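You operate a simulated robot arm through the tools that you are given. There is no shell and no other tool.

You are at the controls of a simulated robot arm. One attempt, no reset.

TASK
Set the controls near the top of the grey bench. At the end: the orange bearing carton stands on top of the short green film roll; the volume knob is turned to 125 ml; the jig blue knob is turned to locked; the rack yellow knob is turned to locked; whatever was shut is shut again. Leave all else as you found it, and nothing knocked over.

Only the result counts: the job must be done as asked and must still hold three seconds after the hand-in. Knocking over, shifting, dropping, spilling or breaking anything else fails it.

THE ROBOT
A 6-joint arm with a two-finger gripper, fixed in place. Base frame: the origin is on the floor under the middle of its stand, x ahead of it, y to its left, z up; the work surface is at about z = 860. Readings come in mm, degrees, newtons and seconds.
With the tool pointing down near the work surface it reaches from about 140 to 680 mm from the base axis. Its first joint turns from -66.0 to 66.0 degrees. Payload 2.45 kg.
The tool frame sits at the grasp point between the pads (the TCP): z along the fingers, y along the line on which they close. The tips reach 30 mm beyond it. The gripper opens to 106 mm; its body begins 79 mm behind the TCP.
Orientation is that of the tool frame in the base frame, as a unit quaternion [w, x, y, z]. With the fingers straight down and closing along the base's y, the tool's x points along the base's -x, its y along +y and its z along -z.

THE INTERFACE
- The arm moves only by the tool apply_moves. Its argument "motion" is a list of rows, each a list of 7 numbers: the opening in per cent of the stroke, from 0 (shut) to 100 (fully open), then the shift along the tool's x, y, z in mm, then the turn, a rotation vector about the tool's x, y, z in degrees. In form: [[claw, dx, dy, dz, ax, ay, az], ...]. A call has 1 to 20 rows; each row shifts and turns the commanded pose from where the row before left it, along the tool's axes as they then stand. Rows are played at 5 a second. More than 50 mm and 8.6 degrees between two rows, or a gripper value outside its range, and nothing of the call is played. A pose out of reach is approached as far as the arm can. The call stops where the force on the tool passes 40 N (or 10 N more than at its start, if that is more) or the arm is blocked; 0.2 s more then pass. Each finger travels about 153 mm/s and halts on what it meets, pressing with about 26 N; the grip force reading is that of the motor and also rises with nothing between the fingers. The clock runs only during rows and for 0.2 s after the last one: add rows that do not move to give the fingers time. The reply holds the time, the measured pose of the TCP, the force on the tool along the base axes, the opening and the grip force, in the units named above and with some noise, with the torque about the TCP (base axes, N m) and any sound that the robot's microphone picked up.
- Cameras (640 x 400 px; columns grow to the right, rows downward): "scene" is fixed at [70.6, 419.2, 1420.1]; the picture's right is [-0.72, -0.70, 0.00], its down [-0.32, 0.33, -0.89] and it looks along [0.62, -0.64, -0.46] (base axes); focal length 307 px, centre (320, 200). "wrist" rides on the gripper at [76, -2, -106] in the tool frame; the picture's right is [0.02, 1.00, 0.00], its down [-0.78, 0.02, -0.62] and it looks along [-0.62, 0.01, 0.78] (tool axes); focal length 247 px, centre (320, 200). There is no depth. A picture from a camera that has moved, and an enlarged one, comes with that camera's place and axes in the base frame and with its lens. The place of the scene camera against the robot may be out by one fixed shift of up to 12 mm in any direction.
- capture(camera): a new picture of that camera. It takes no simulated time.
- inspect(camera, box): a new picture of the part [left, top, right, bottom] of that camera's present view, enlarged. It takes no simulated time.
- sign_off(): hands the job in; it is judged then, once.

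Nothing tells you positions but the pictures and the camera data. Unless the task says otherwise, let go and move clear before handing in.

The tools are called after ">>>" as name(argument=value, ...) on one line, values as JSON. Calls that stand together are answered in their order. apply_moves: Moves the arm, as the interface text tells. Its arguments: {"type":"object","properties":{"motion":{"type":"array","items":{"type":"array","items":{"type":"number"}}}},"required":["motion"]} The other tools are called the same way: capture (camera) takes a picture; inspect (camera, box) takes an enlarged picture of a part of a camera's view; sign_off () hands the job in.

At the start:

```text
clock: 0.0
ee_pos: [381.4, -134.9, 1246.7]
tcp_rot: [0.002, -0.001, 1.0, 0.0]
ft_force: [0.5, -0.4, -0.2]
wrist_torque: [0.0, -0.03, 0.0]
gripper_width: 106.1
grasp_force: 0.0
```

scene: 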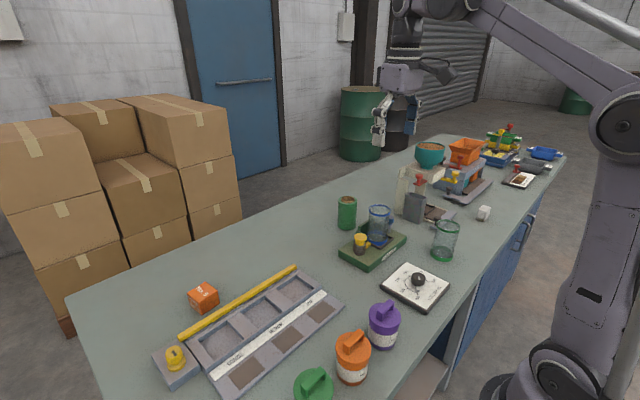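
wrist: 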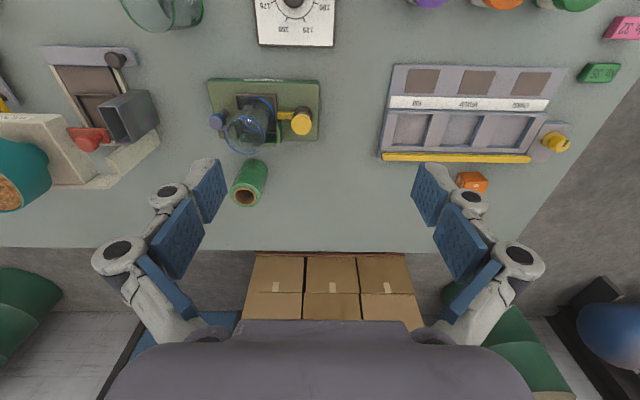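

I see a bench with a green film roll, a small orange carton, a rack with a yellow bar/knob, a green jig with a yellow knob and blue knob, and a dial plate. I will look closer before moving.

>>> inspect(camera="scene", box=[140, 250, 360, 390])

>>> inspect(camera="scene", box=[320, 180, 480, 310])

>>> inspect(camera="wrist", box=[190, 60, 350, 220])

>>> inspect(camera="wrist", box=[370, 50, 640, 210])

>>> inspect(camera="wrist", box=[220, 0, 370, 60])

>>> inspect(camera="scene", box=[380, 130, 580, 230])

```text
2.86 times, centred on (250, 320) of scene
camera zoom: at [70.6, 419.2, 1420.1], right [-0.72, -0.7, 0.0], down [-0.32, 0.33, -0.89], along [0.62, -0.64, -0.46], focal length 878 px, centre (520, -143)
```

zoom: 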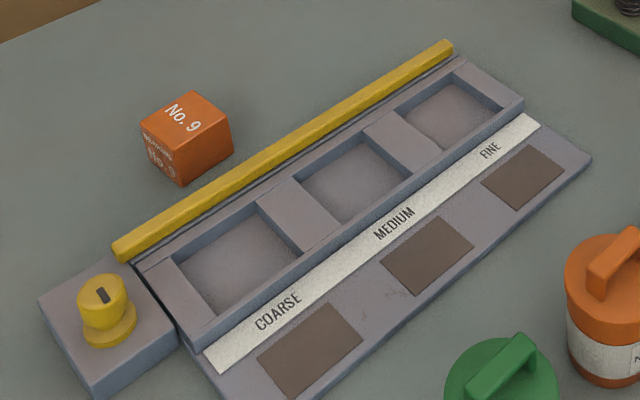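

```text
3.08 times, centred on (400, 245) of scene
camera zoom: at [70.6, 419.2, 1420.1], right [-0.72, -0.7, 0.0], down [-0.32, 0.33, -0.89], along [0.62, -0.64, -0.46], focal length 946 px, centre (74, 62)
```

zoom: 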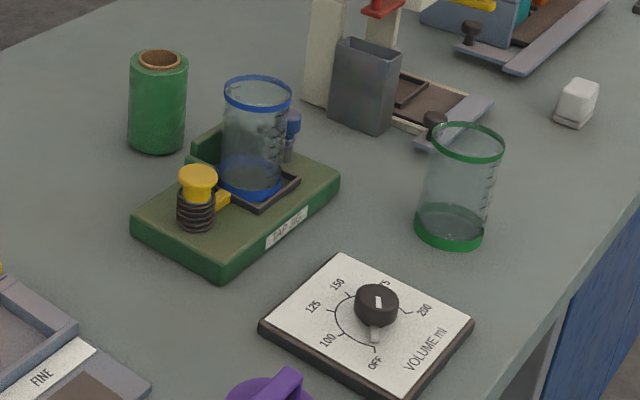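

```text
2.50 times, centred on (270, 140) of wrist
camera zoom: at [304.6, -137.0, 1352.8], right [-0.02, 1.0, 0.0], down [0.78, 0.02, 0.62], along [0.62, 0.01, -0.78], focal length 617 px, centre (445, 350)
```

zoom: 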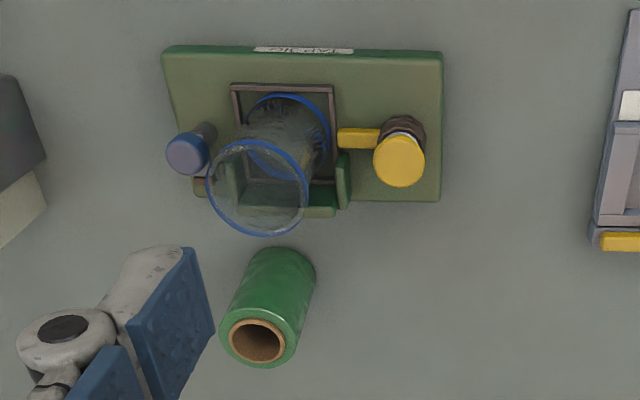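

```text
2.37 times, centred on (505, 130) of wrist
camera zoom: at [304.6, -137.0, 1352.8], right [-0.02, 1.0, 0.0], down [0.78, 0.02, 0.62], along [0.62, 0.01, -0.78], focal length 585 px, centre (-118, 366)
```

zoom: 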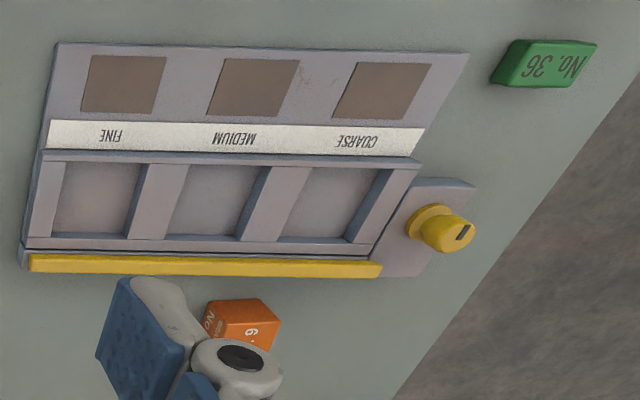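

```text
4.27 times, centred on (295, 30) of wrist
camera zoom: at [304.6, -137.0, 1352.8], right [-0.02, 1.0, 0.0], down [0.78, 0.02, 0.62], along [0.62, 0.01, -0.78], focal length 1054 px, centre (427, 925)
```

zoom: 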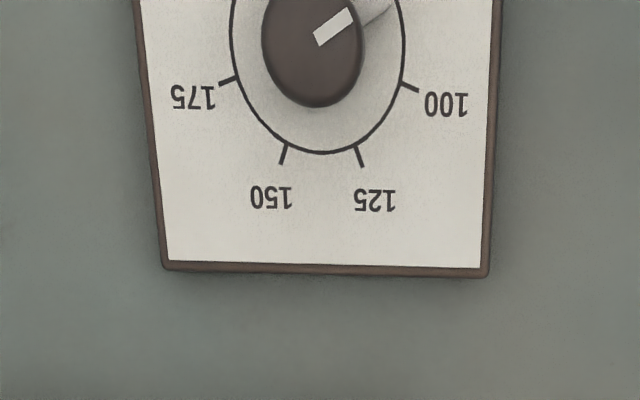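

```text
3.20 times, centred on (480, 180) of scene
camera zoom: at [70.6, 419.2, 1420.1], right [-0.72, -0.7, 0.0], down [-0.32, 0.33, -0.89], along [0.62, -0.64, -0.46], focal length 983 px, centre (-192, 264)
```

zoom: 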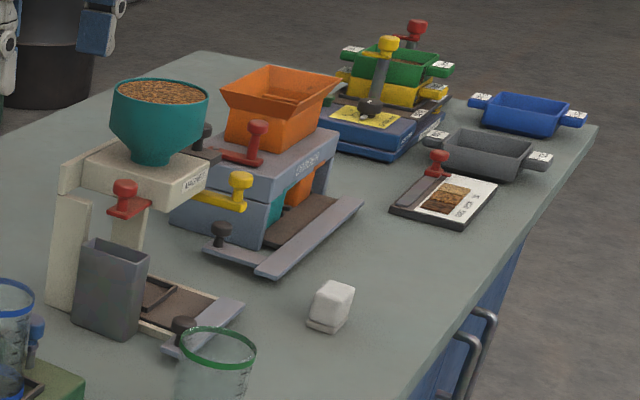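

The main items are visible, but knob marks are too small to read. I'll zoom tighter on the jig, the rack knob, the dial and the bench's front from the current view.

>>> inspect(camera="scene", box=[330, 195, 420, 275])

>>> inspect(camera="scene", box=[140, 320, 220, 390])

>>> inspect(camera="wrist", box=[520, 110, 600, 160])

>>> inspect(camera="wrist", box=[200, 70, 330, 160])

>>> inspect(camera="scene", box=[270, 290, 500, 400])

>>> inspect(camera="scene", box=[400, 190, 560, 400])

```text
5.00 times, centred on (375, 235) of scene
camera zoom: at [70.6, 419.2, 1420.1], right [-0.72, -0.7, 0.0], down [-0.32, 0.33, -0.89], along [0.62, -0.64, -0.46], focal length 1536 px, centre (45, 25)
```

zoom: 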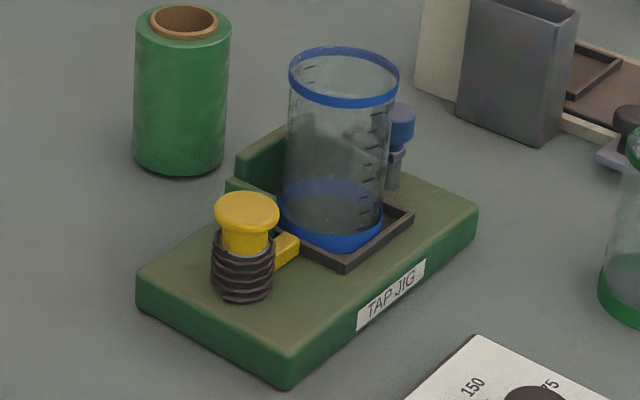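

```text
5.71 times, centred on (180, 355) of scene
camera zoom: at [70.6, 419.2, 1420.1], right [-0.72, -0.7, 0.0], down [-0.32, 0.33, -0.89], along [0.62, -0.64, -0.46], focal length 1756 px, centre (1120, -686)
```

zoom: 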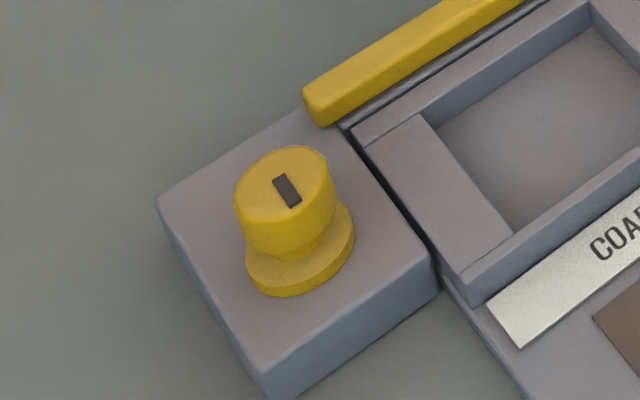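

```text
8.00 times, centred on (560, 135) of wrist
camera zoom: at [304.6, -137.0, 1352.8], right [-0.02, 1.0, 0.0], down [0.78, 0.02, 0.62], along [0.62, 0.01, -0.78], focal length 1976 px, centre (-1600, 720)
```

zoom: 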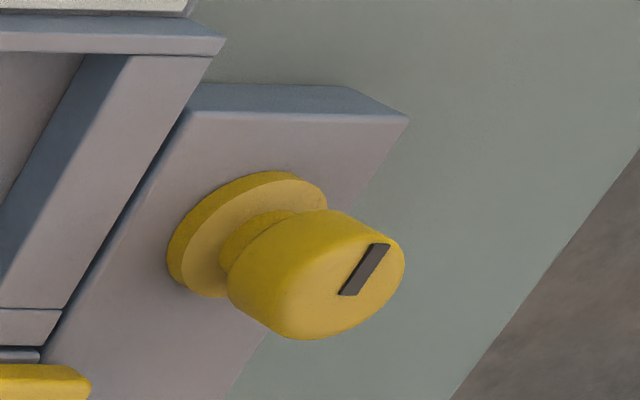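

```text
4.44 times, centred on (265, 115) of wrist
camera zoom: at [304.6, -137.0, 1352.8], right [-0.02, 1.0, 0.0], down [0.78, 0.02, 0.62], along [0.62, 0.01, -0.78], focal length 1098 px, centre (564, 578)
```

zoom: 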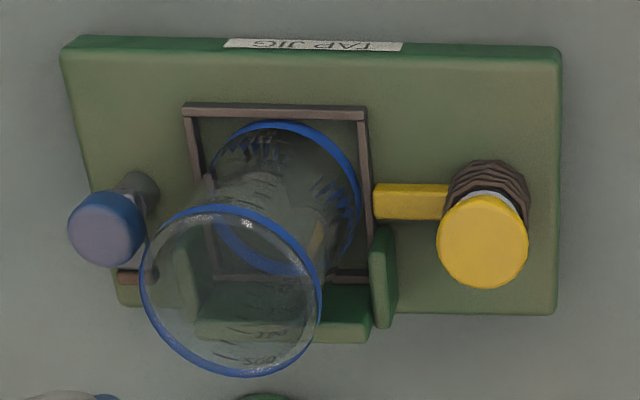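

```text
2.78 times, centred on (385, 345) of scene
camera zoom: at [70.6, 419.2, 1420.1], right [-0.72, -0.7, 0.0], down [-0.32, 0.33, -0.89], along [0.62, -0.64, -0.46], focal length 855 px, centre (139, -204)
```

zoom: 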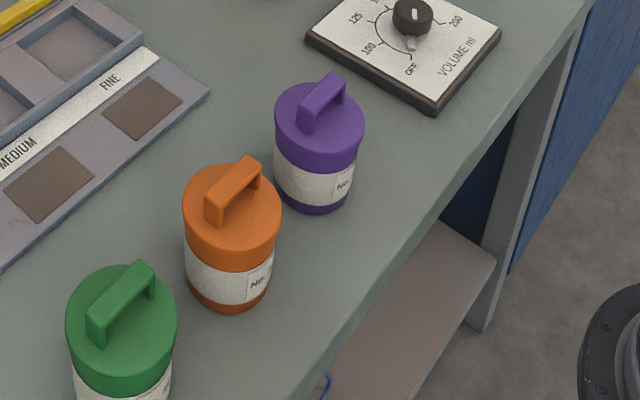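

```text
1.90 times, centred on (480, 295) of scene
camera zoom: at [70.6, 419.2, 1420.1], right [-0.72, -0.7, 0.0], down [-0.32, 0.33, -0.89], along [0.62, -0.64, -0.46], focal length 585 px, centre (15, 19)
```

zoom: 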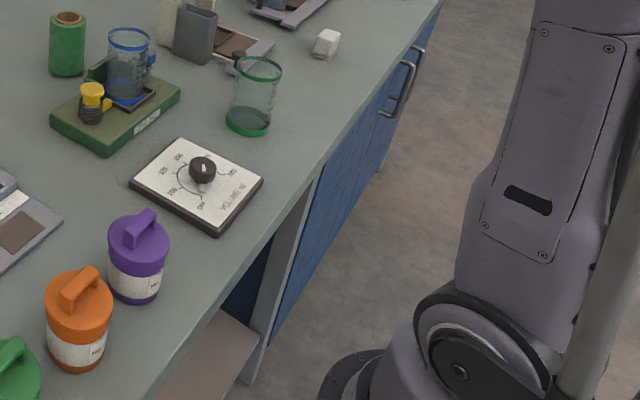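

The zoom renders sharply, so I'll zoom much tighter on the knobs and labels from here before moving.

>>> inspect(camera="wrist", box=[200, 95, 250, 145])

>>> inspect(camera="scene", box=[380, 205, 405, 235])

>>> inspect(camera="scene", box=[380, 260, 455, 310])

>>> inspect(camera="wrist", box=[440, 160, 500, 200])

>>> inspect(camera="scene", box=[180, 270, 230, 320])

>>> inspect(camera="wrist", box=[0, 30, 180, 220])

```text
8.00 times, centred on (225, 120) of wrist
camera zoom: at [304.6, -137.0, 1352.8], right [-0.02, 1.0, 0.0], down [0.78, 0.02, 0.62], along [0.62, 0.01, -0.78], focal length 1976 px, centre (1080, 840)
```

zoom: 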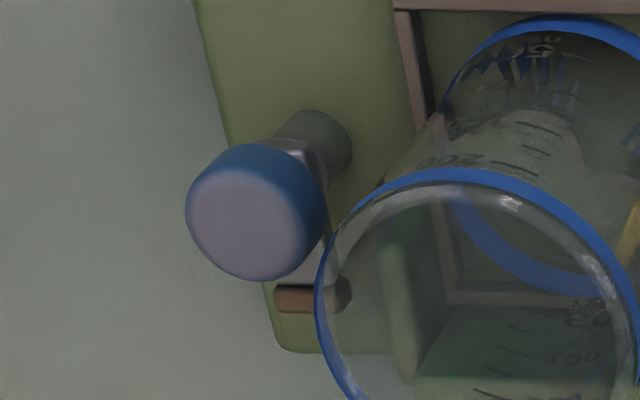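

```text
13.33 times, centred on (392, 220) of scene
camera zoom: at [70.6, 419.2, 1420.1], right [-0.72, -0.7, 0.0], down [-0.32, 0.33, -0.89], along [0.62, -0.64, -0.46], focal length 4097 px, centre (-647, -67)
```

zoom: 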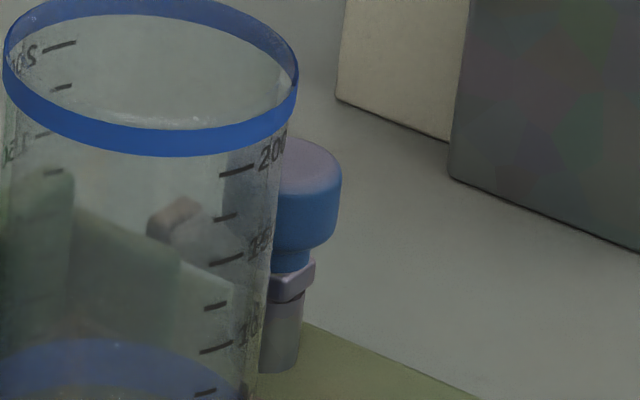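

```text
8.00 times, centred on (418, 285) of scene
camera zoom: at [70.6, 419.2, 1420.1], right [-0.72, -0.7, 0.0], down [-0.32, 0.33, -0.89], along [0.62, -0.64, -0.46], focal length 2458 px, centre (-460, -480)
```

zoom: 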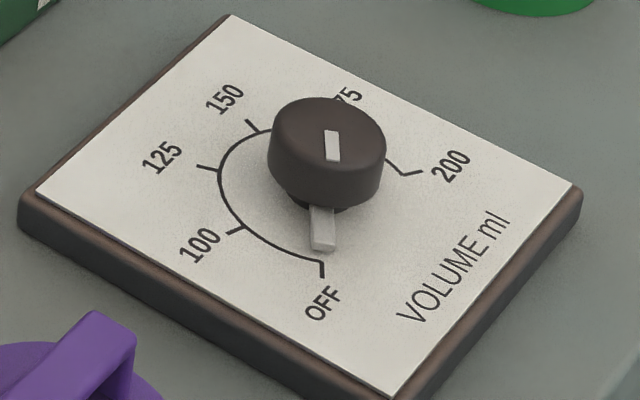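

```text
10.00 times, centred on (470, 180) of wrist
camera zoom: at [304.6, -137.0, 1352.8], right [-0.02, 1.0, 0.0], down [0.78, 0.02, 0.62], along [0.62, 0.01, -0.78], focal length 2470 px, centre (-1180, 400)
```

zoom: 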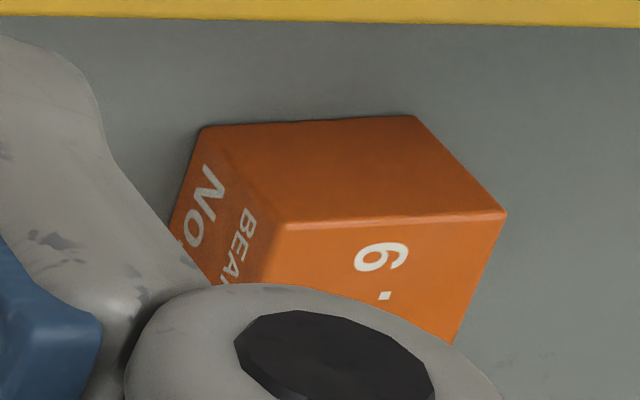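

```text
8.00 times, centred on (205, 295) of scene
camera zoom: at [70.6, 419.2, 1420.1], right [-0.72, -0.7, 0.0], down [-0.32, 0.33, -0.89], along [0.62, -0.64, -0.46], focal length 2458 px, centre (1240, -560)
```

zoom: 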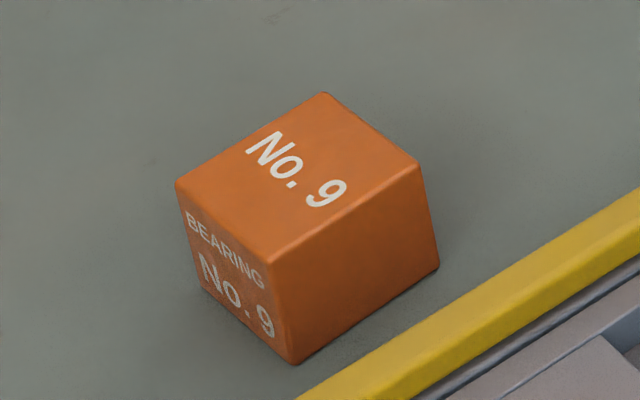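

```text
2.11 times, centred on (90, 125) of wrist
camera zoom: at [304.6, -137.0, 1352.8], right [-0.02, 1.0, 0.0], down [0.78, 0.02, 0.62], along [0.62, 0.01, -0.78], focal length 520 px, centre (804, 358)
```

zoom: 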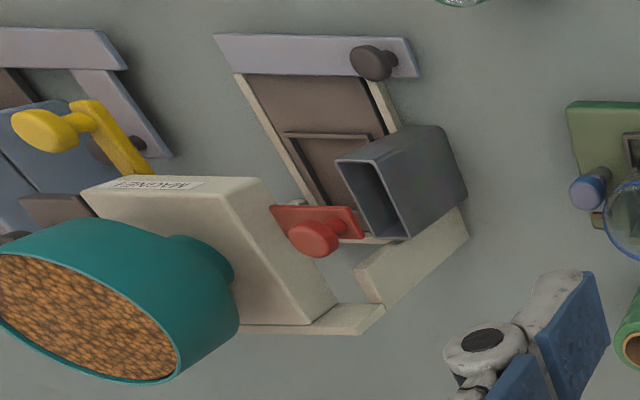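

The task carton is the orange "BEARING No. 9" box near (620, 220). The jig's blue knob is on a post at about (469, -315), and the rack's yellow knob is near (493, 326). I'll move the wrist camera up to the rack knob to read it.

>>> apply_moves(motion=[[50, -2, 39, 17, 0, 0, 0], [50, -2, 39, 17, 0, 0, 0], [50, -2, 39, 17, 0, 0, 0], [50, -2, 39, 17, 0, 0, 0], [50, -2, 39, 17, 0, 0, 0], [50, -2, 39, 17, 0, 0, 0], [50, -2, 39, 17, 0, 0, 0], [50, -2, 39, 17, 0, 0, 0], [50, -2, 39, 17, 0, 0, 0], [50, -2, 39, 17, 0, 0, 0], [50, -2, 39, 17, 0, 0, 0], [50, 0, 34, 17, 0, 0, 0]])

>>> capture(camera="wrist")

>>> capture(camera="scene")

```text
clock: 2.6
ee_pos: [403.3, 326.3, 1043.5]
tcp_rot: [0.001, -0.001, 1.0, 0.001]
ft_force: [0.4, 0.5, 0.5]
wrist_torque: [0.0, 0.05, 0.0]
gripper_width: 53.0
grasp_force: 0.0
```

```text
taken
camera wrist: at [326.3, 324.0, 1149.3], right [-0.02, 1.0, 0.0], down [0.78, 0.02, 0.62], along [0.62, 0.01, -0.78], focal length 247 px, centre (320, 200)
```

wrist: 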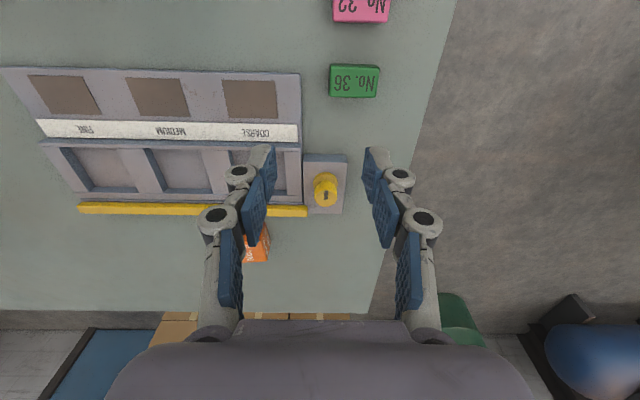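

```text
taken
```

scene: 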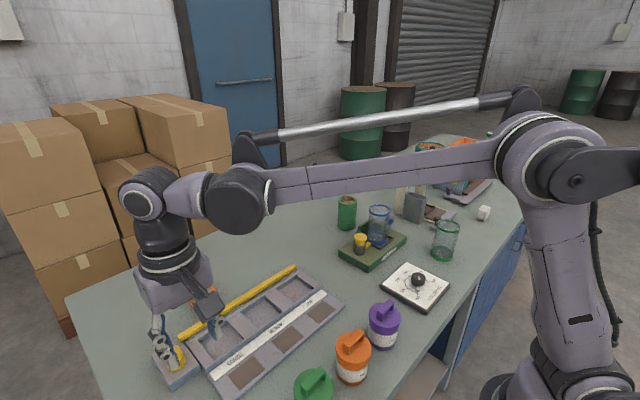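

>>> inspect(camera="wrist", box=[280, 140, 370, 230])

>>> inspect(camera="wrist", box=[305, 165, 345, 215])

>>> inspect(camera="wrist", box=[60, 130, 340, 270])

```text
4.44 times, centred on (325, 185) of wrist
camera zoom: at [326.3, 324.0, 1149.3], right [-0.02, 1.0, 0.0], down [0.78, 0.02, 0.62], along [0.62, 0.01, -0.78], focal length 1098 px, centre (298, 267)
```

zoom: 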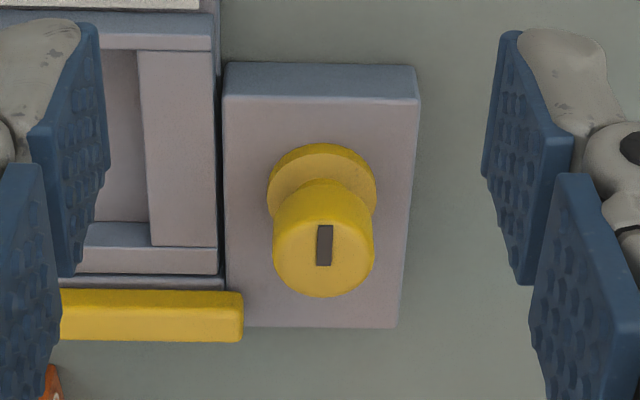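

```text
8.00 times, centred on (325, 190) of wrist
camera zoom: at [326.3, 324.0, 1149.3], right [-0.02, 1.0, 0.0], down [0.78, 0.02, 0.62], along [0.62, 0.01, -0.78], focal length 1976 px, centre (280, 280)
```

zoom: 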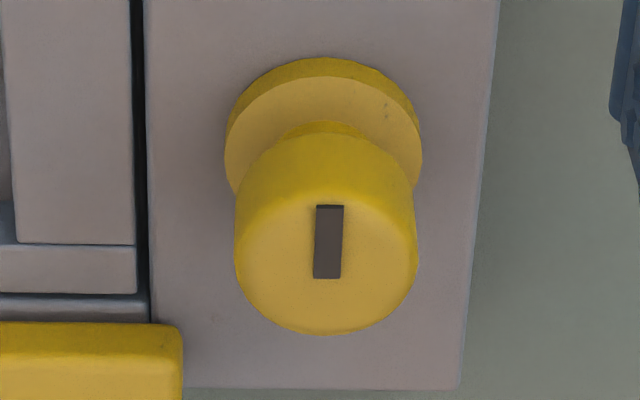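

```text
2.29 times, centred on (200, 200) of wrist
camera zoom: at [326.3, 324.0, 1149.3], right [-0.02, 1.0, 0.0], down [0.78, 0.02, 0.62], along [0.62, 0.01, -0.78], focal length 564 px, centre (594, 200)
```

zoom: 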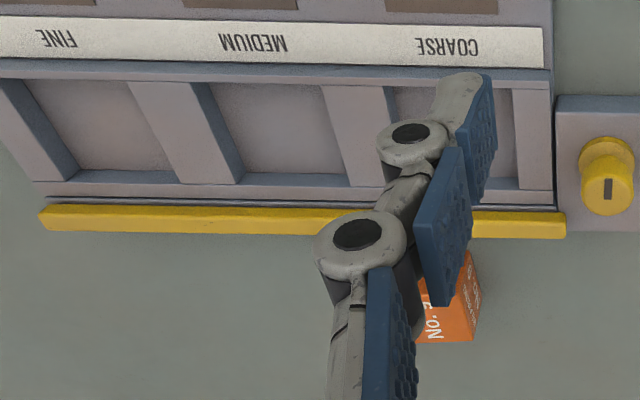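

The rack knob is a round one with a dark pointer on top, now pointing toward the robot (-x), and I see no text on its block. Next I'll look at the tap jig's blue knob up close.

>>> apply_moves(motion=[[50, 0, -25, -35, 0, 0, 0], [50, 0, -25, -35, 0, 0, 0], [50, 0, -25, -35, 0, 0, 0], [50, 1, -45, 0, 0, 0, 0], [50, 1, -45, 0, 0, 0, 0], [50, 1, -45, 0, 0, 0, 0], [50, 1, -45, 0, 0, 0, 0], [50, 1, -45, 0, 0, 0, 0], [50, 1, -45, 0, 0, 0, 0], [50, 1, -45, 0, 0, 0, 0], [50, 1, -45, 0, 0, 0, 0], [50, 1, -45, 0, 0, 0, 0], [50, 1, -45, 0, 0, 0, 0], [50, 1, -45, 0, 0, 0, 0], [50, 1, -45, 0, 0, 0, 0], [50, 3, -30, 30, 0, 0, 0], [50, 3, -30, 30, 0, 0, 0]])

>>> capture(camera="wrist")

>>> inspect(camera="scene", box=[150, 260, 350, 390])

```text
clock: 6.2
ee_pos: [386.0, -347.8, 1086.1]
tcp_rot: [0.001, 0.0, 1.0, 0.001]
ft_force: [-0.6, -0.9, -0.5]
wrist_torque: [-0.01, 0.01, -0.01]
gripper_width: 53.1
grasp_force: 0.2
```

```text
taken
camera wrist: at [309.1, -349.5, 1191.3], right [-0.02, 1.0, 0.0], down [0.78, 0.02, 0.62], along [0.62, 0.02, -0.78], focal length 247 px, centre (320, 200)
```

wrist: 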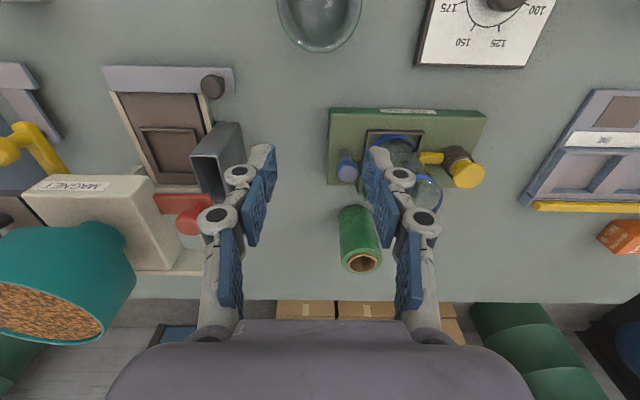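

```text
3.08 times, centred on (250, 325) of scene
camera zoom: at [70.6, 419.2, 1420.1], right [-0.72, -0.7, 0.0], down [-0.32, 0.33, -0.89], along [0.62, -0.64, -0.46], focal length 946 px, centre (535, -185)
```

zoom: 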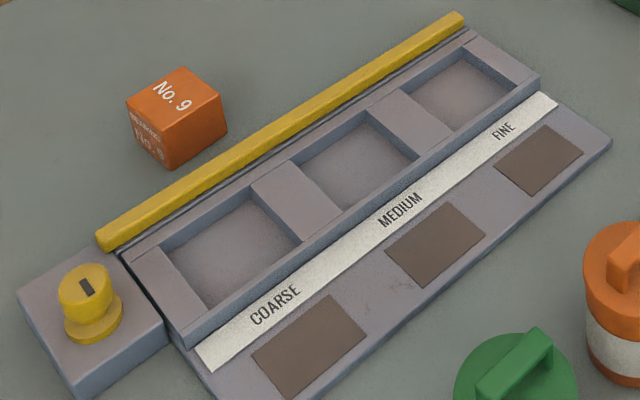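

>>> inspect(camera="wrist", box=[325, 140, 375, 200])

>>> inspect(camera="wrist", box=[310, 95, 500, 215])

>>> inspect(camera="wrist", box=[330, 195, 390, 280])

```text
6.67 times, centred on (350, 170) of wrist
camera zoom: at [309.1, -349.5, 1191.3], right [-0.02, 1.0, 0.0], down [0.78, 0.02, 0.62], along [0.62, 0.02, -0.78], focal length 1646 px, centre (120, 400)
```

zoom: 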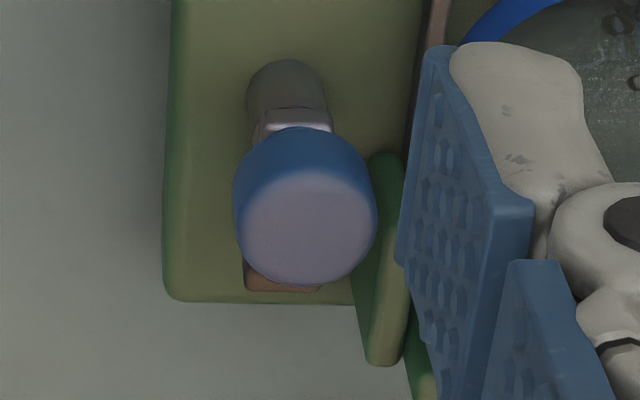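

```text
3.33 times, centred on (405, 155) of wrist
camera zoom: at [309.1, -349.5, 1191.3], right [-0.02, 1.0, 0.0], down [0.78, 0.02, 0.62], along [0.62, 0.02, -0.78], focal length 823 px, centre (37, 350)
```

zoom: 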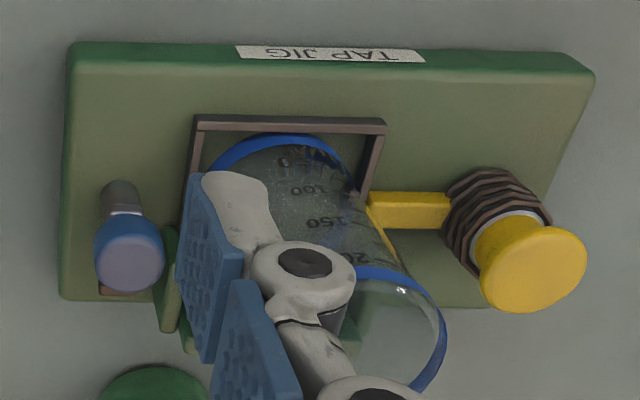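

```text
4.71 times, centred on (360, 238) of wrist
camera zoom: at [309.1, -349.5, 1191.3], right [-0.02, 1.0, 0.0], down [0.78, 0.02, 0.62], along [0.62, 0.02, -0.78], focal length 1162 px, centre (132, 24)
```

zoom: 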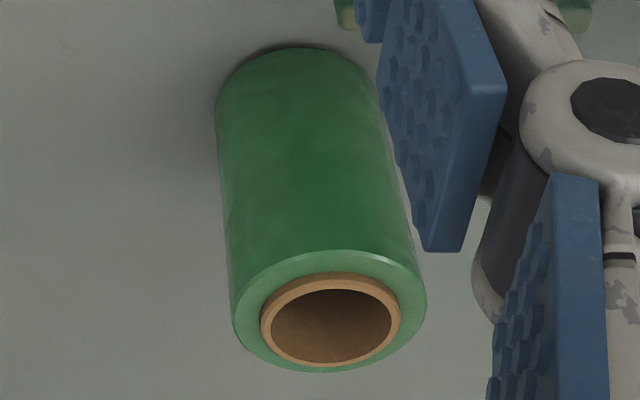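

The blue knob sits on a post with a brownish tab beside it. I need a view from straight above, so I'll hover over it and tilt the hand to look down.

>>> apply_moves(motion=[[100, -39, 17, 0, 0, 0, 0], [100, -39, 17, 0, 0, 0, 0], [100, 0, 0, 0, 0, 7.6, 0], [100, 0, 0, 0, 0, 7.6, 0], [100, 0, 0, 0, 0, 7.6, 0], [100, 0, 0, 0, 0, 7.6, 0], [100, 0, 0, 0, 0, 7.6, 0]])

>>> capture(camera="wrist")

>>> inspect(camera="wrist", box=[270, 150, 370, 250])

```text
clock: 7.8
ee_pos: [454.3, -311.6, 1082.7]
tcp_rot: [-0.253, -0.003, 0.967, -0.005]
ft_force: [-0.5, -0.5, 0.1]
wrist_torque: [0.01, -0.02, -0.01]
gripper_width: 106.0
grasp_force: 0.0
out of reach, approached as far as the arm can: row 6, 7
```

```text
taken
camera wrist: at [439.7, -312.1, 1214.1], right [-0.02, 1.0, 0.0], down [0.99, 0.02, 0.16], along [0.16, 0.01, -0.99], focal length 247 px, centre (320, 200)
```

wrist: 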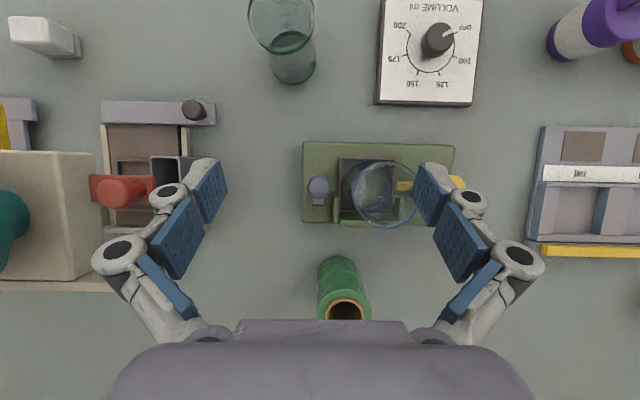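

```text
4.00 times, centred on (320, 200) of wrist
camera zoom: at [439.7, -312.1, 1214.1], right [-0.02, 1.0, 0.0], down [0.99, 0.02, 0.16], along [0.16, 0.01, -0.99], focal length 988 px, centre (320, 200)
```

zoom: 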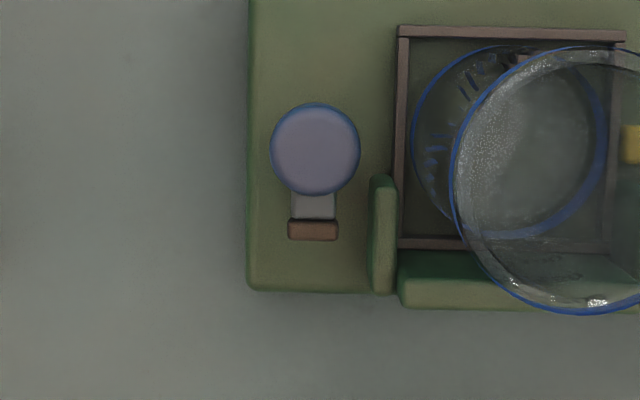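

From above it's clear: the blue knob carries a short arm with a brown pad that now points away from the beaker (+x), so it's a swing clamp. I'll check the finger shape and the neighbourhood from here.

>>> inspect(camera="wrist", box=[400, 140, 560, 300])

>>> inspect(camera="wrist", box=[360, 0, 500, 110])

>>> inspect(camera="wrist", box=[300, 170, 350, 230])

>>> inspect(camera="wrist", box=[300, 240, 400, 330])

>>> capture(camera="scene")

```text
2.50 times, centred on (480, 220) of wrist
camera zoom: at [439.7, -312.1, 1214.1], right [-0.02, 1.0, 0.0], down [0.99, 0.02, 0.16], along [0.16, 0.01, -0.99], focal length 617 px, centre (-80, 150)
```

zoom: 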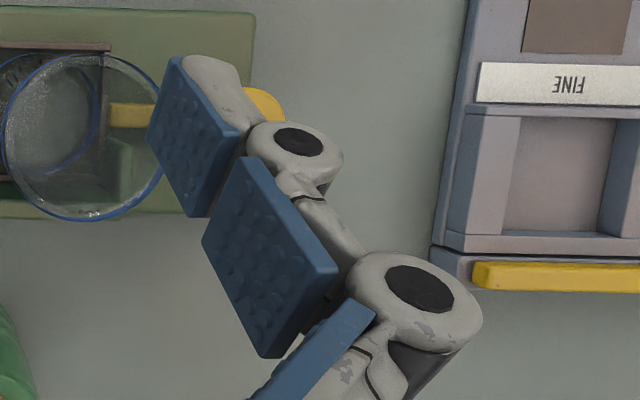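

```text
3.64 times, centred on (430, 55) of wrist
camera zoom: at [439.7, -312.1, 1214.1], right [-0.02, 1.0, 0.0], down [0.99, 0.02, 0.16], along [0.16, 0.01, -0.99], focal length 898 px, centre (-80, 727)
```

zoom: 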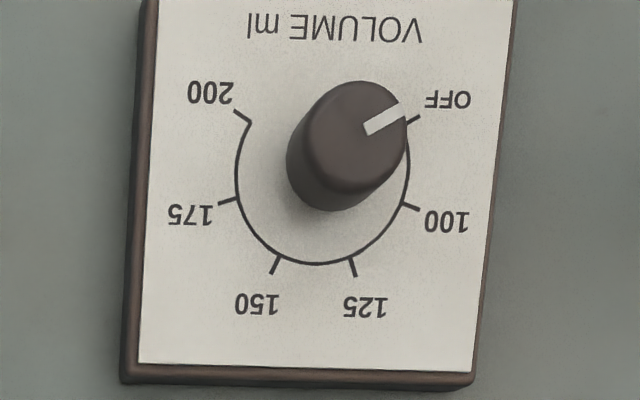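

```text
6.67 times, centred on (325, 200) of wrist
camera zoom: at [439.7, -312.1, 1214.1], right [-0.02, 1.0, 0.0], down [0.99, 0.02, 0.16], along [0.16, 0.01, -0.99], focal length 1646 px, centre (287, 200)
```

zoom: 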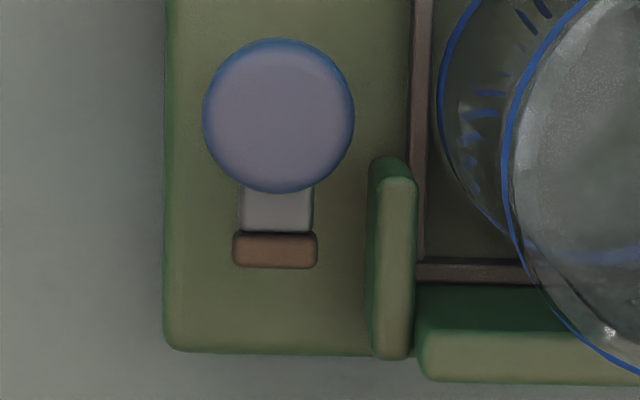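

```text
4.44 times, centred on (350, 285) of wrist
camera zoom: at [439.7, -312.1, 1214.1], right [-0.02, 1.0, 0.0], down [0.99, 0.02, 0.16], along [0.16, 0.01, -0.99], focal length 1098 px, centre (187, -178)
```

zoom: 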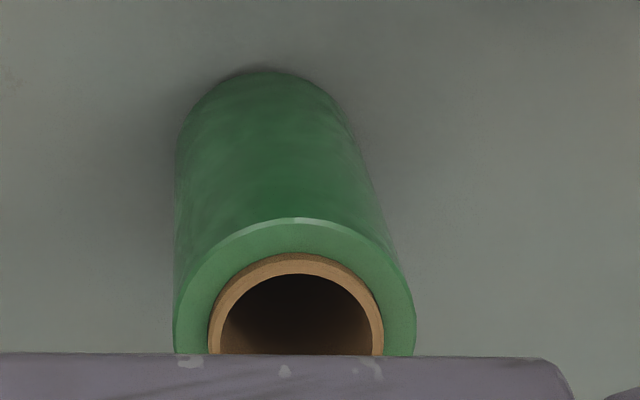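

```text
taken
```

scene: 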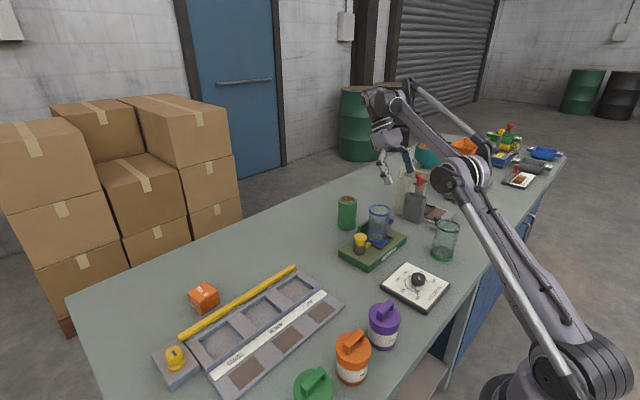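

The volume knob is at OFF, and 125 is two steps clockwise seen from above. Now I'll return over to the rack's yellow knob for a straight-down view.

>>> apply_moves(motion=[[50, 0, 0, 0, 0, -7.6, 0], [50, 0, 0, 0, 0, -7.6, 0], [50, 0, 0, 0, 0, -7.6, 0], [50, 0, 0, 0, 0, -7.6, 0], [50, 0, 0, 0, 0, -7.6, 0], [50, 0, 45, 0, 0, 0, 0], [50, 0, 45, 0, 0, 0, 0], [50, 0, 45, 0, 0, 0, 0], [50, 0, 45, 0, 0, 0, 0], [50, 0, 45, 0, 0, 0, 0], [50, 0, 45, 0, 0, 0, 0], [50, 0, 45, 0, 0, 0, 0], [50, 0, 45, 0, 0, 0, 0], [50, 0, 45, 0, 0, 0, 0], [50, 0, 45, 0, 0, 0, 0], [50, 0, 45, 0, 0, 0, 0], [50, 0, 45, 0, 0, 0, 0], [50, 0, 45, 0, 0, 0, 0], [50, 0, 45, 0, 0, 0, 0]])

>>> apply_moves(motion=[[100, 0, 0, 0, 0, 7, 0], [100, 0, 0, 0, 0, 7, 0], [100, 0, 0, 0, 0, 7, 0], [100, 0, 0, 0, 0, 7, 0]])

>>> capture(camera="wrist")

```text
clock: 11.8
ee_pos: [450.9, 320.7, 1076.4]
tcp_rot: [0.076, -0.002, 0.997, -0.004]
ft_force: [-0.7, 0.6, -0.1]
wrist_torque: [-0.02, 0.02, 0.0]
gripper_width: 52.8
grasp_force: 0.0
```

```text
clock: 12.8
ee_pos: [449.7, 319.0, 1079.5]
tcp_rot: [-0.17, -0.003, 0.985, -0.004]
ft_force: [-0.5, -0.6, 0.3]
wrist_torque: [-0.03, 0.04, -0.03]
gripper_width: 106.1
grasp_force: 0.0
```

```text
taken
camera wrist: at [412.4, 318.4, 1204.9], right [-0.03, 1.0, 0.0], down [0.95, 0.03, 0.32], along [0.32, 0.01, -0.95], focal length 247 px, centre (320, 200)
```

wrist: 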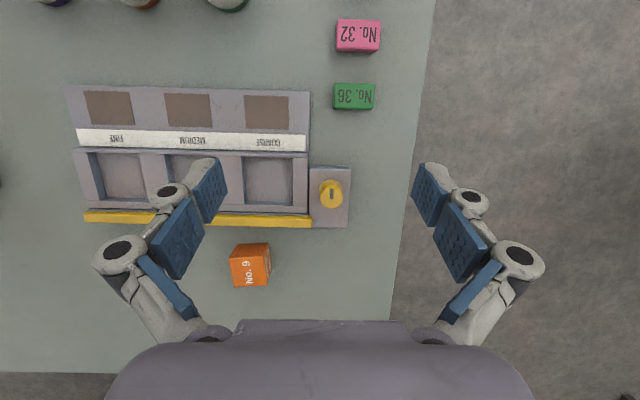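

>>> inspect(camera="wrist", box=[300, 155, 370, 235])

>>> inspect(camera="wrist", box=[220, 230, 290, 300])

>>> inspect(camera="wrist", box=[70, 200, 330, 240])

```text
5.00 times, centred on (335, 195) of wrist
camera zoom: at [412.4, 318.4, 1204.9], right [-0.03, 1.0, 0.0], down [0.95, 0.03, 0.32], along [0.32, 0.01, -0.95], focal length 1235 px, centre (245, 225)
```

zoom: 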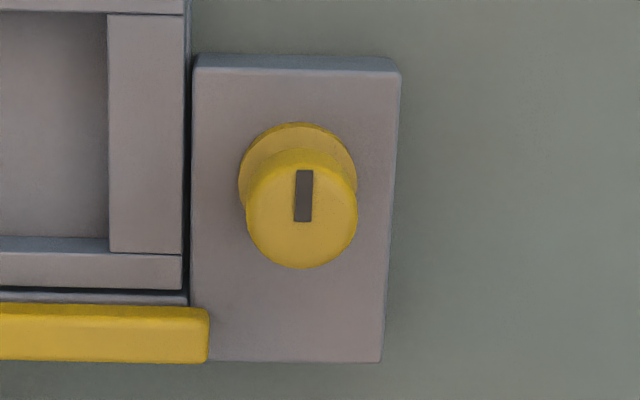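

```text
5.71 times, centred on (255, 265) of wrist
camera zoom: at [412.4, 318.4, 1204.9], right [-0.03, 1.0, 0.0], down [0.95, 0.03, 0.32], along [0.32, 0.01, -0.95], focal length 1411 px, centre (691, -171)
```

zoom: 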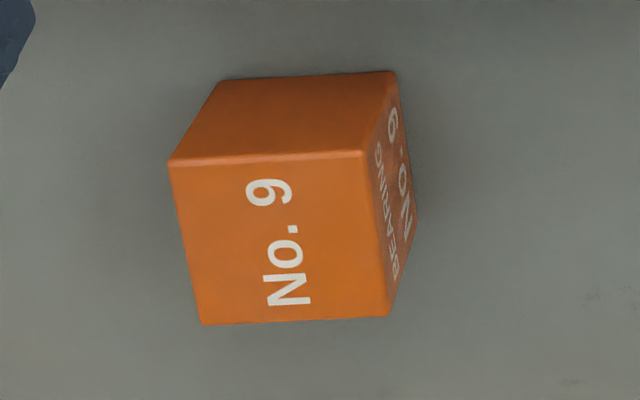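

```text
2.46 times, centred on (200, 220) of wrist
camera zoom: at [412.4, 318.4, 1204.9], right [-0.03, 1.0, 0.0], down [0.95, 0.03, 0.32], along [0.32, 0.01, -0.95], focal length 608 px, centre (615, 151)
```

zoom: 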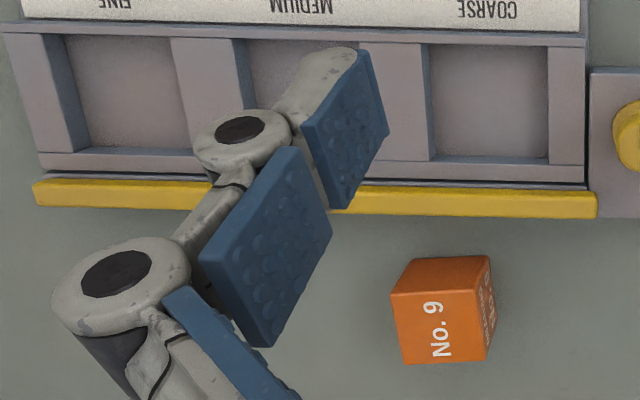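

The knob has no printed mark near it, so I'll find the locked side by watching the yellow bar as I turn it. I take the knob top to be near (502, 334, 925), so I'll straighten the hand and come in above it to check alignment.

>>> apply_moves(motion=[[60, 0, 0, 0, 0, -6.5, 0], [60, 0, 0, 0, 0, -6.5, 0], [60, 0, 0, 0, 0, -6.5, 0], [60, -17.4, 5, 26, 0, 0, 0], [60, -17.4, 5, 26, 0, 0, 0], [60, -17.4, 5, 26, 0, 0, 0]])

>>> capture(camera="wrist")

>>> inspect(camera="wrist", box=[260, 140, 380, 260])

>>> inspect(camera="scene", box=[130, 270, 250, 390])

```text
clock: 14.2
ee_pos: [504.9, 333.7, 999.4]
tcp_rot: [0.001, -0.002, 1.0, -0.004]
ft_force: [-0.5, 0.5, -0.8]
wrist_torque: [-0.02, 0.02, 0.04]
gripper_width: 63.6
grasp_force: 0.1
```

```text
taken
camera wrist: at [427.5, 332.2, 1105.1], right [-0.03, 1.0, -0.01], down [0.78, 0.03, 0.62], along [0.62, 0.01, -0.78], focal length 247 px, centre (320, 200)
```

wrist: 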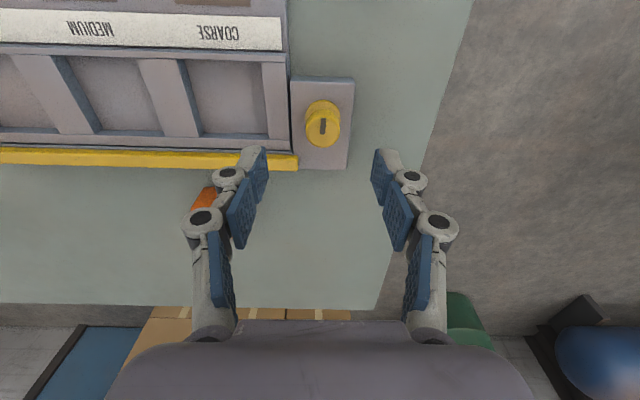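

```text
3.33 times, centred on (320, 200) of wrist
camera zoom: at [427.5, 332.2, 1105.1], right [-0.03, 1.0, -0.01], down [0.78, 0.03, 0.62], along [0.62, 0.01, -0.78], focal length 823 px, centre (320, 200)
```

zoom: 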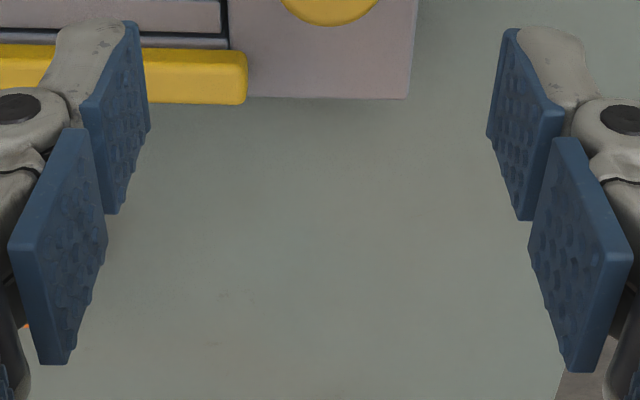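

```text
3.33 times, centred on (190, 330) of scene
camera zoom: at [70.6, 419.2, 1420.1], right [-0.72, -0.7, 0.0], down [-0.32, 0.33, -0.89], along [0.62, -0.64, -0.46], focal length 1024 px, centre (753, -233)
```

zoom: 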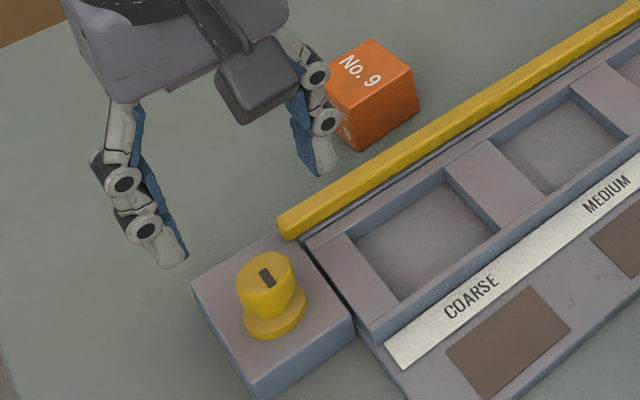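

>>> inspect(camera="wrist", box=[280, 70, 360, 180])

>>> inspect(camera="scene", box=[150, 335, 200, 390])

```text
3.64 times, centred on (320, 125) of wrist
camera zoom: at [427.5, 332.2, 1105.1], right [-0.03, 1.0, -0.01], down [0.78, 0.03, 0.62], along [0.62, 0.01, -0.78], focal length 898 px, centre (320, 473)
```

zoom: 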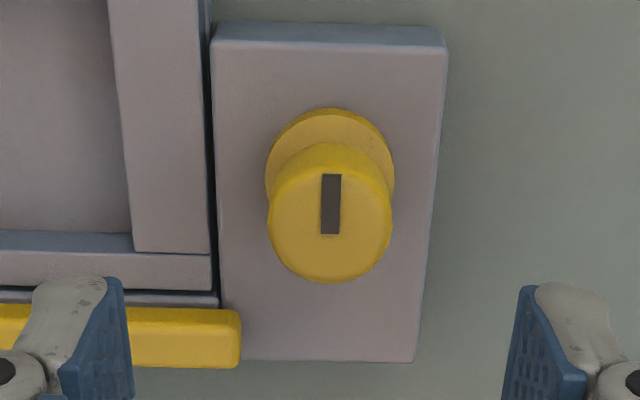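

```text
7.27 times, centred on (175, 362) of scene
camera zoom: at [70.6, 419.2, 1420.1], right [-0.72, -0.7, 0.0], down [-0.32, 0.33, -0.89], along [0.62, -0.64, -0.46], focal length 2235 px, centre (1374, -982)
```

zoom: 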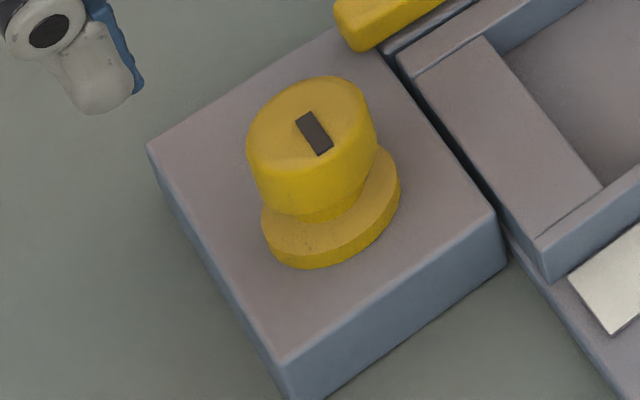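

The knob top is about (506, 335, 920). I'll lower the open fingers around its head and close gently.

>>> apply_moves(motion=[[60, -0.5, 0.5, 33, 0, 0, 0], [60, -0.5, 0.4, 33, 0, 0, 0], [60, 0, 0, 0, 0, 0, 0], [40, 0, 0, 0, 0, 0, 0], [30, 0, 0, 0, 0, 0, 0], [15, 0, 0, 0, 0, 0, 0], [15, 0, 0, 0, 0, 0, 0]])

>>> capture(camera="wrist")

>>> inspect(camera="scene", box=[130, 310, 230, 400])

```text
clock: 15.8
ee_pos: [505.0, 335.4, 932.3]
tcp_rot: [0.001, -0.004, 1.0, -0.003]
ft_force: [2.3, 6.4, -1.1]
wrist_torque: [0.19, -0.13, -0.03]
gripper_width: 27.2
grasp_force: 45.1
```

```text
taken
camera wrist: at [427.4, 333.8, 1039.0], right [-0.03, 1.0, -0.01], down [0.78, 0.03, 0.62], along [0.62, 0.01, -0.78], focal length 247 px, centre (320, 200)
```

wrist: 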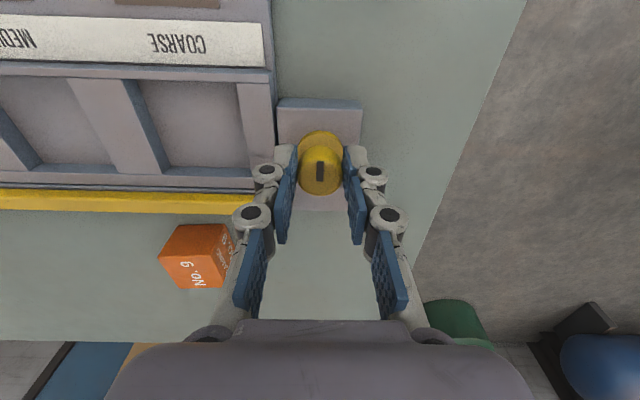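

```text
4.44 times, centred on (180, 355) of scene
camera zoom: at [70.6, 419.3, 1420.1], right [-0.72, -0.7, 0.0], down [-0.32, 0.33, -0.89], along [0.62, -0.64, -0.46], focal length 1366 px, centre (942, -489)
```

zoom: 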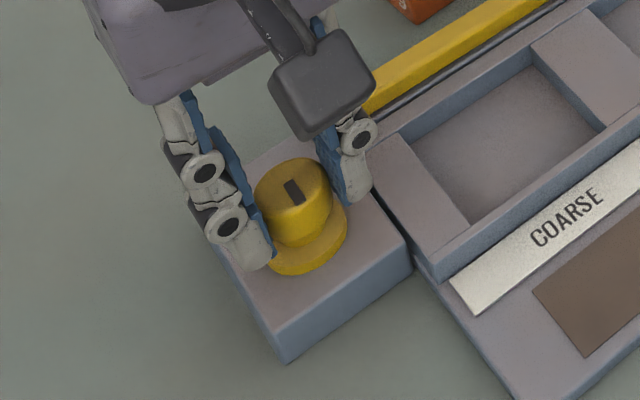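

I have hold of the knob (27 mm). I'll try a small turn counter-clockwise first and check the torque and the pointer.

>>> apply_moves(motion=[[12, 0, 0.5, 0, 0, 0, 0], [12, 0, 0, 0, 0, 0, -6], [12, 0, 0, 0, 0, 0, -6], [12, 0, 0, 0, 0, 0, -6]])

>>> inspect(camera="wrist", box=[270, 110, 370, 230])

>>> inspect(camera="scene", box=[130, 260, 310, 400])

```text
clock: 16.8
ee_pos: [504.4, 334.1, 933.2]
tcp_rot: [0.0, -0.16, 0.987, -0.005]
ft_force: [0.0, 3.2, 2.2]
wrist_torque: [-0.03, 0.07, -0.51]
gripper_width: 27.3
grasp_force: 45.1
```

```text
3.33 times, centred on (320, 170) of wrist
camera zoom: at [431.9, 309.0, 1040.2], right [-0.34, 0.94, -0.01], down [0.74, 0.27, 0.62], along [0.59, 0.2, -0.78], focal length 823 px, centre (320, 300)
```

zoom: 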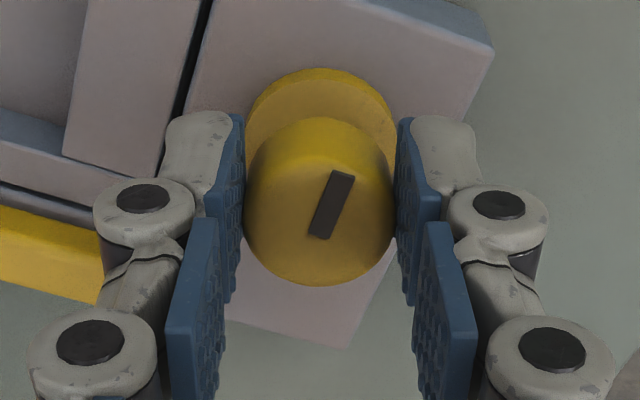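

```text
2.86 times, centred on (220, 330) of scene
camera zoom: at [70.5, 419.2, 1420.1], right [-0.72, -0.7, 0.0], down [-0.32, 0.33, -0.89], along [0.62, -0.64, -0.46], focal length 878 px, centre (606, -171)
```

zoom: 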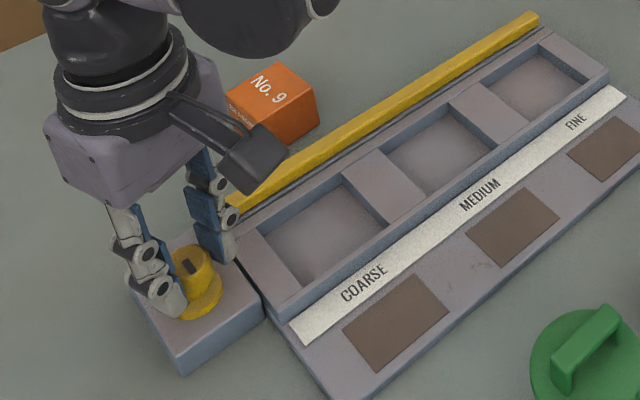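

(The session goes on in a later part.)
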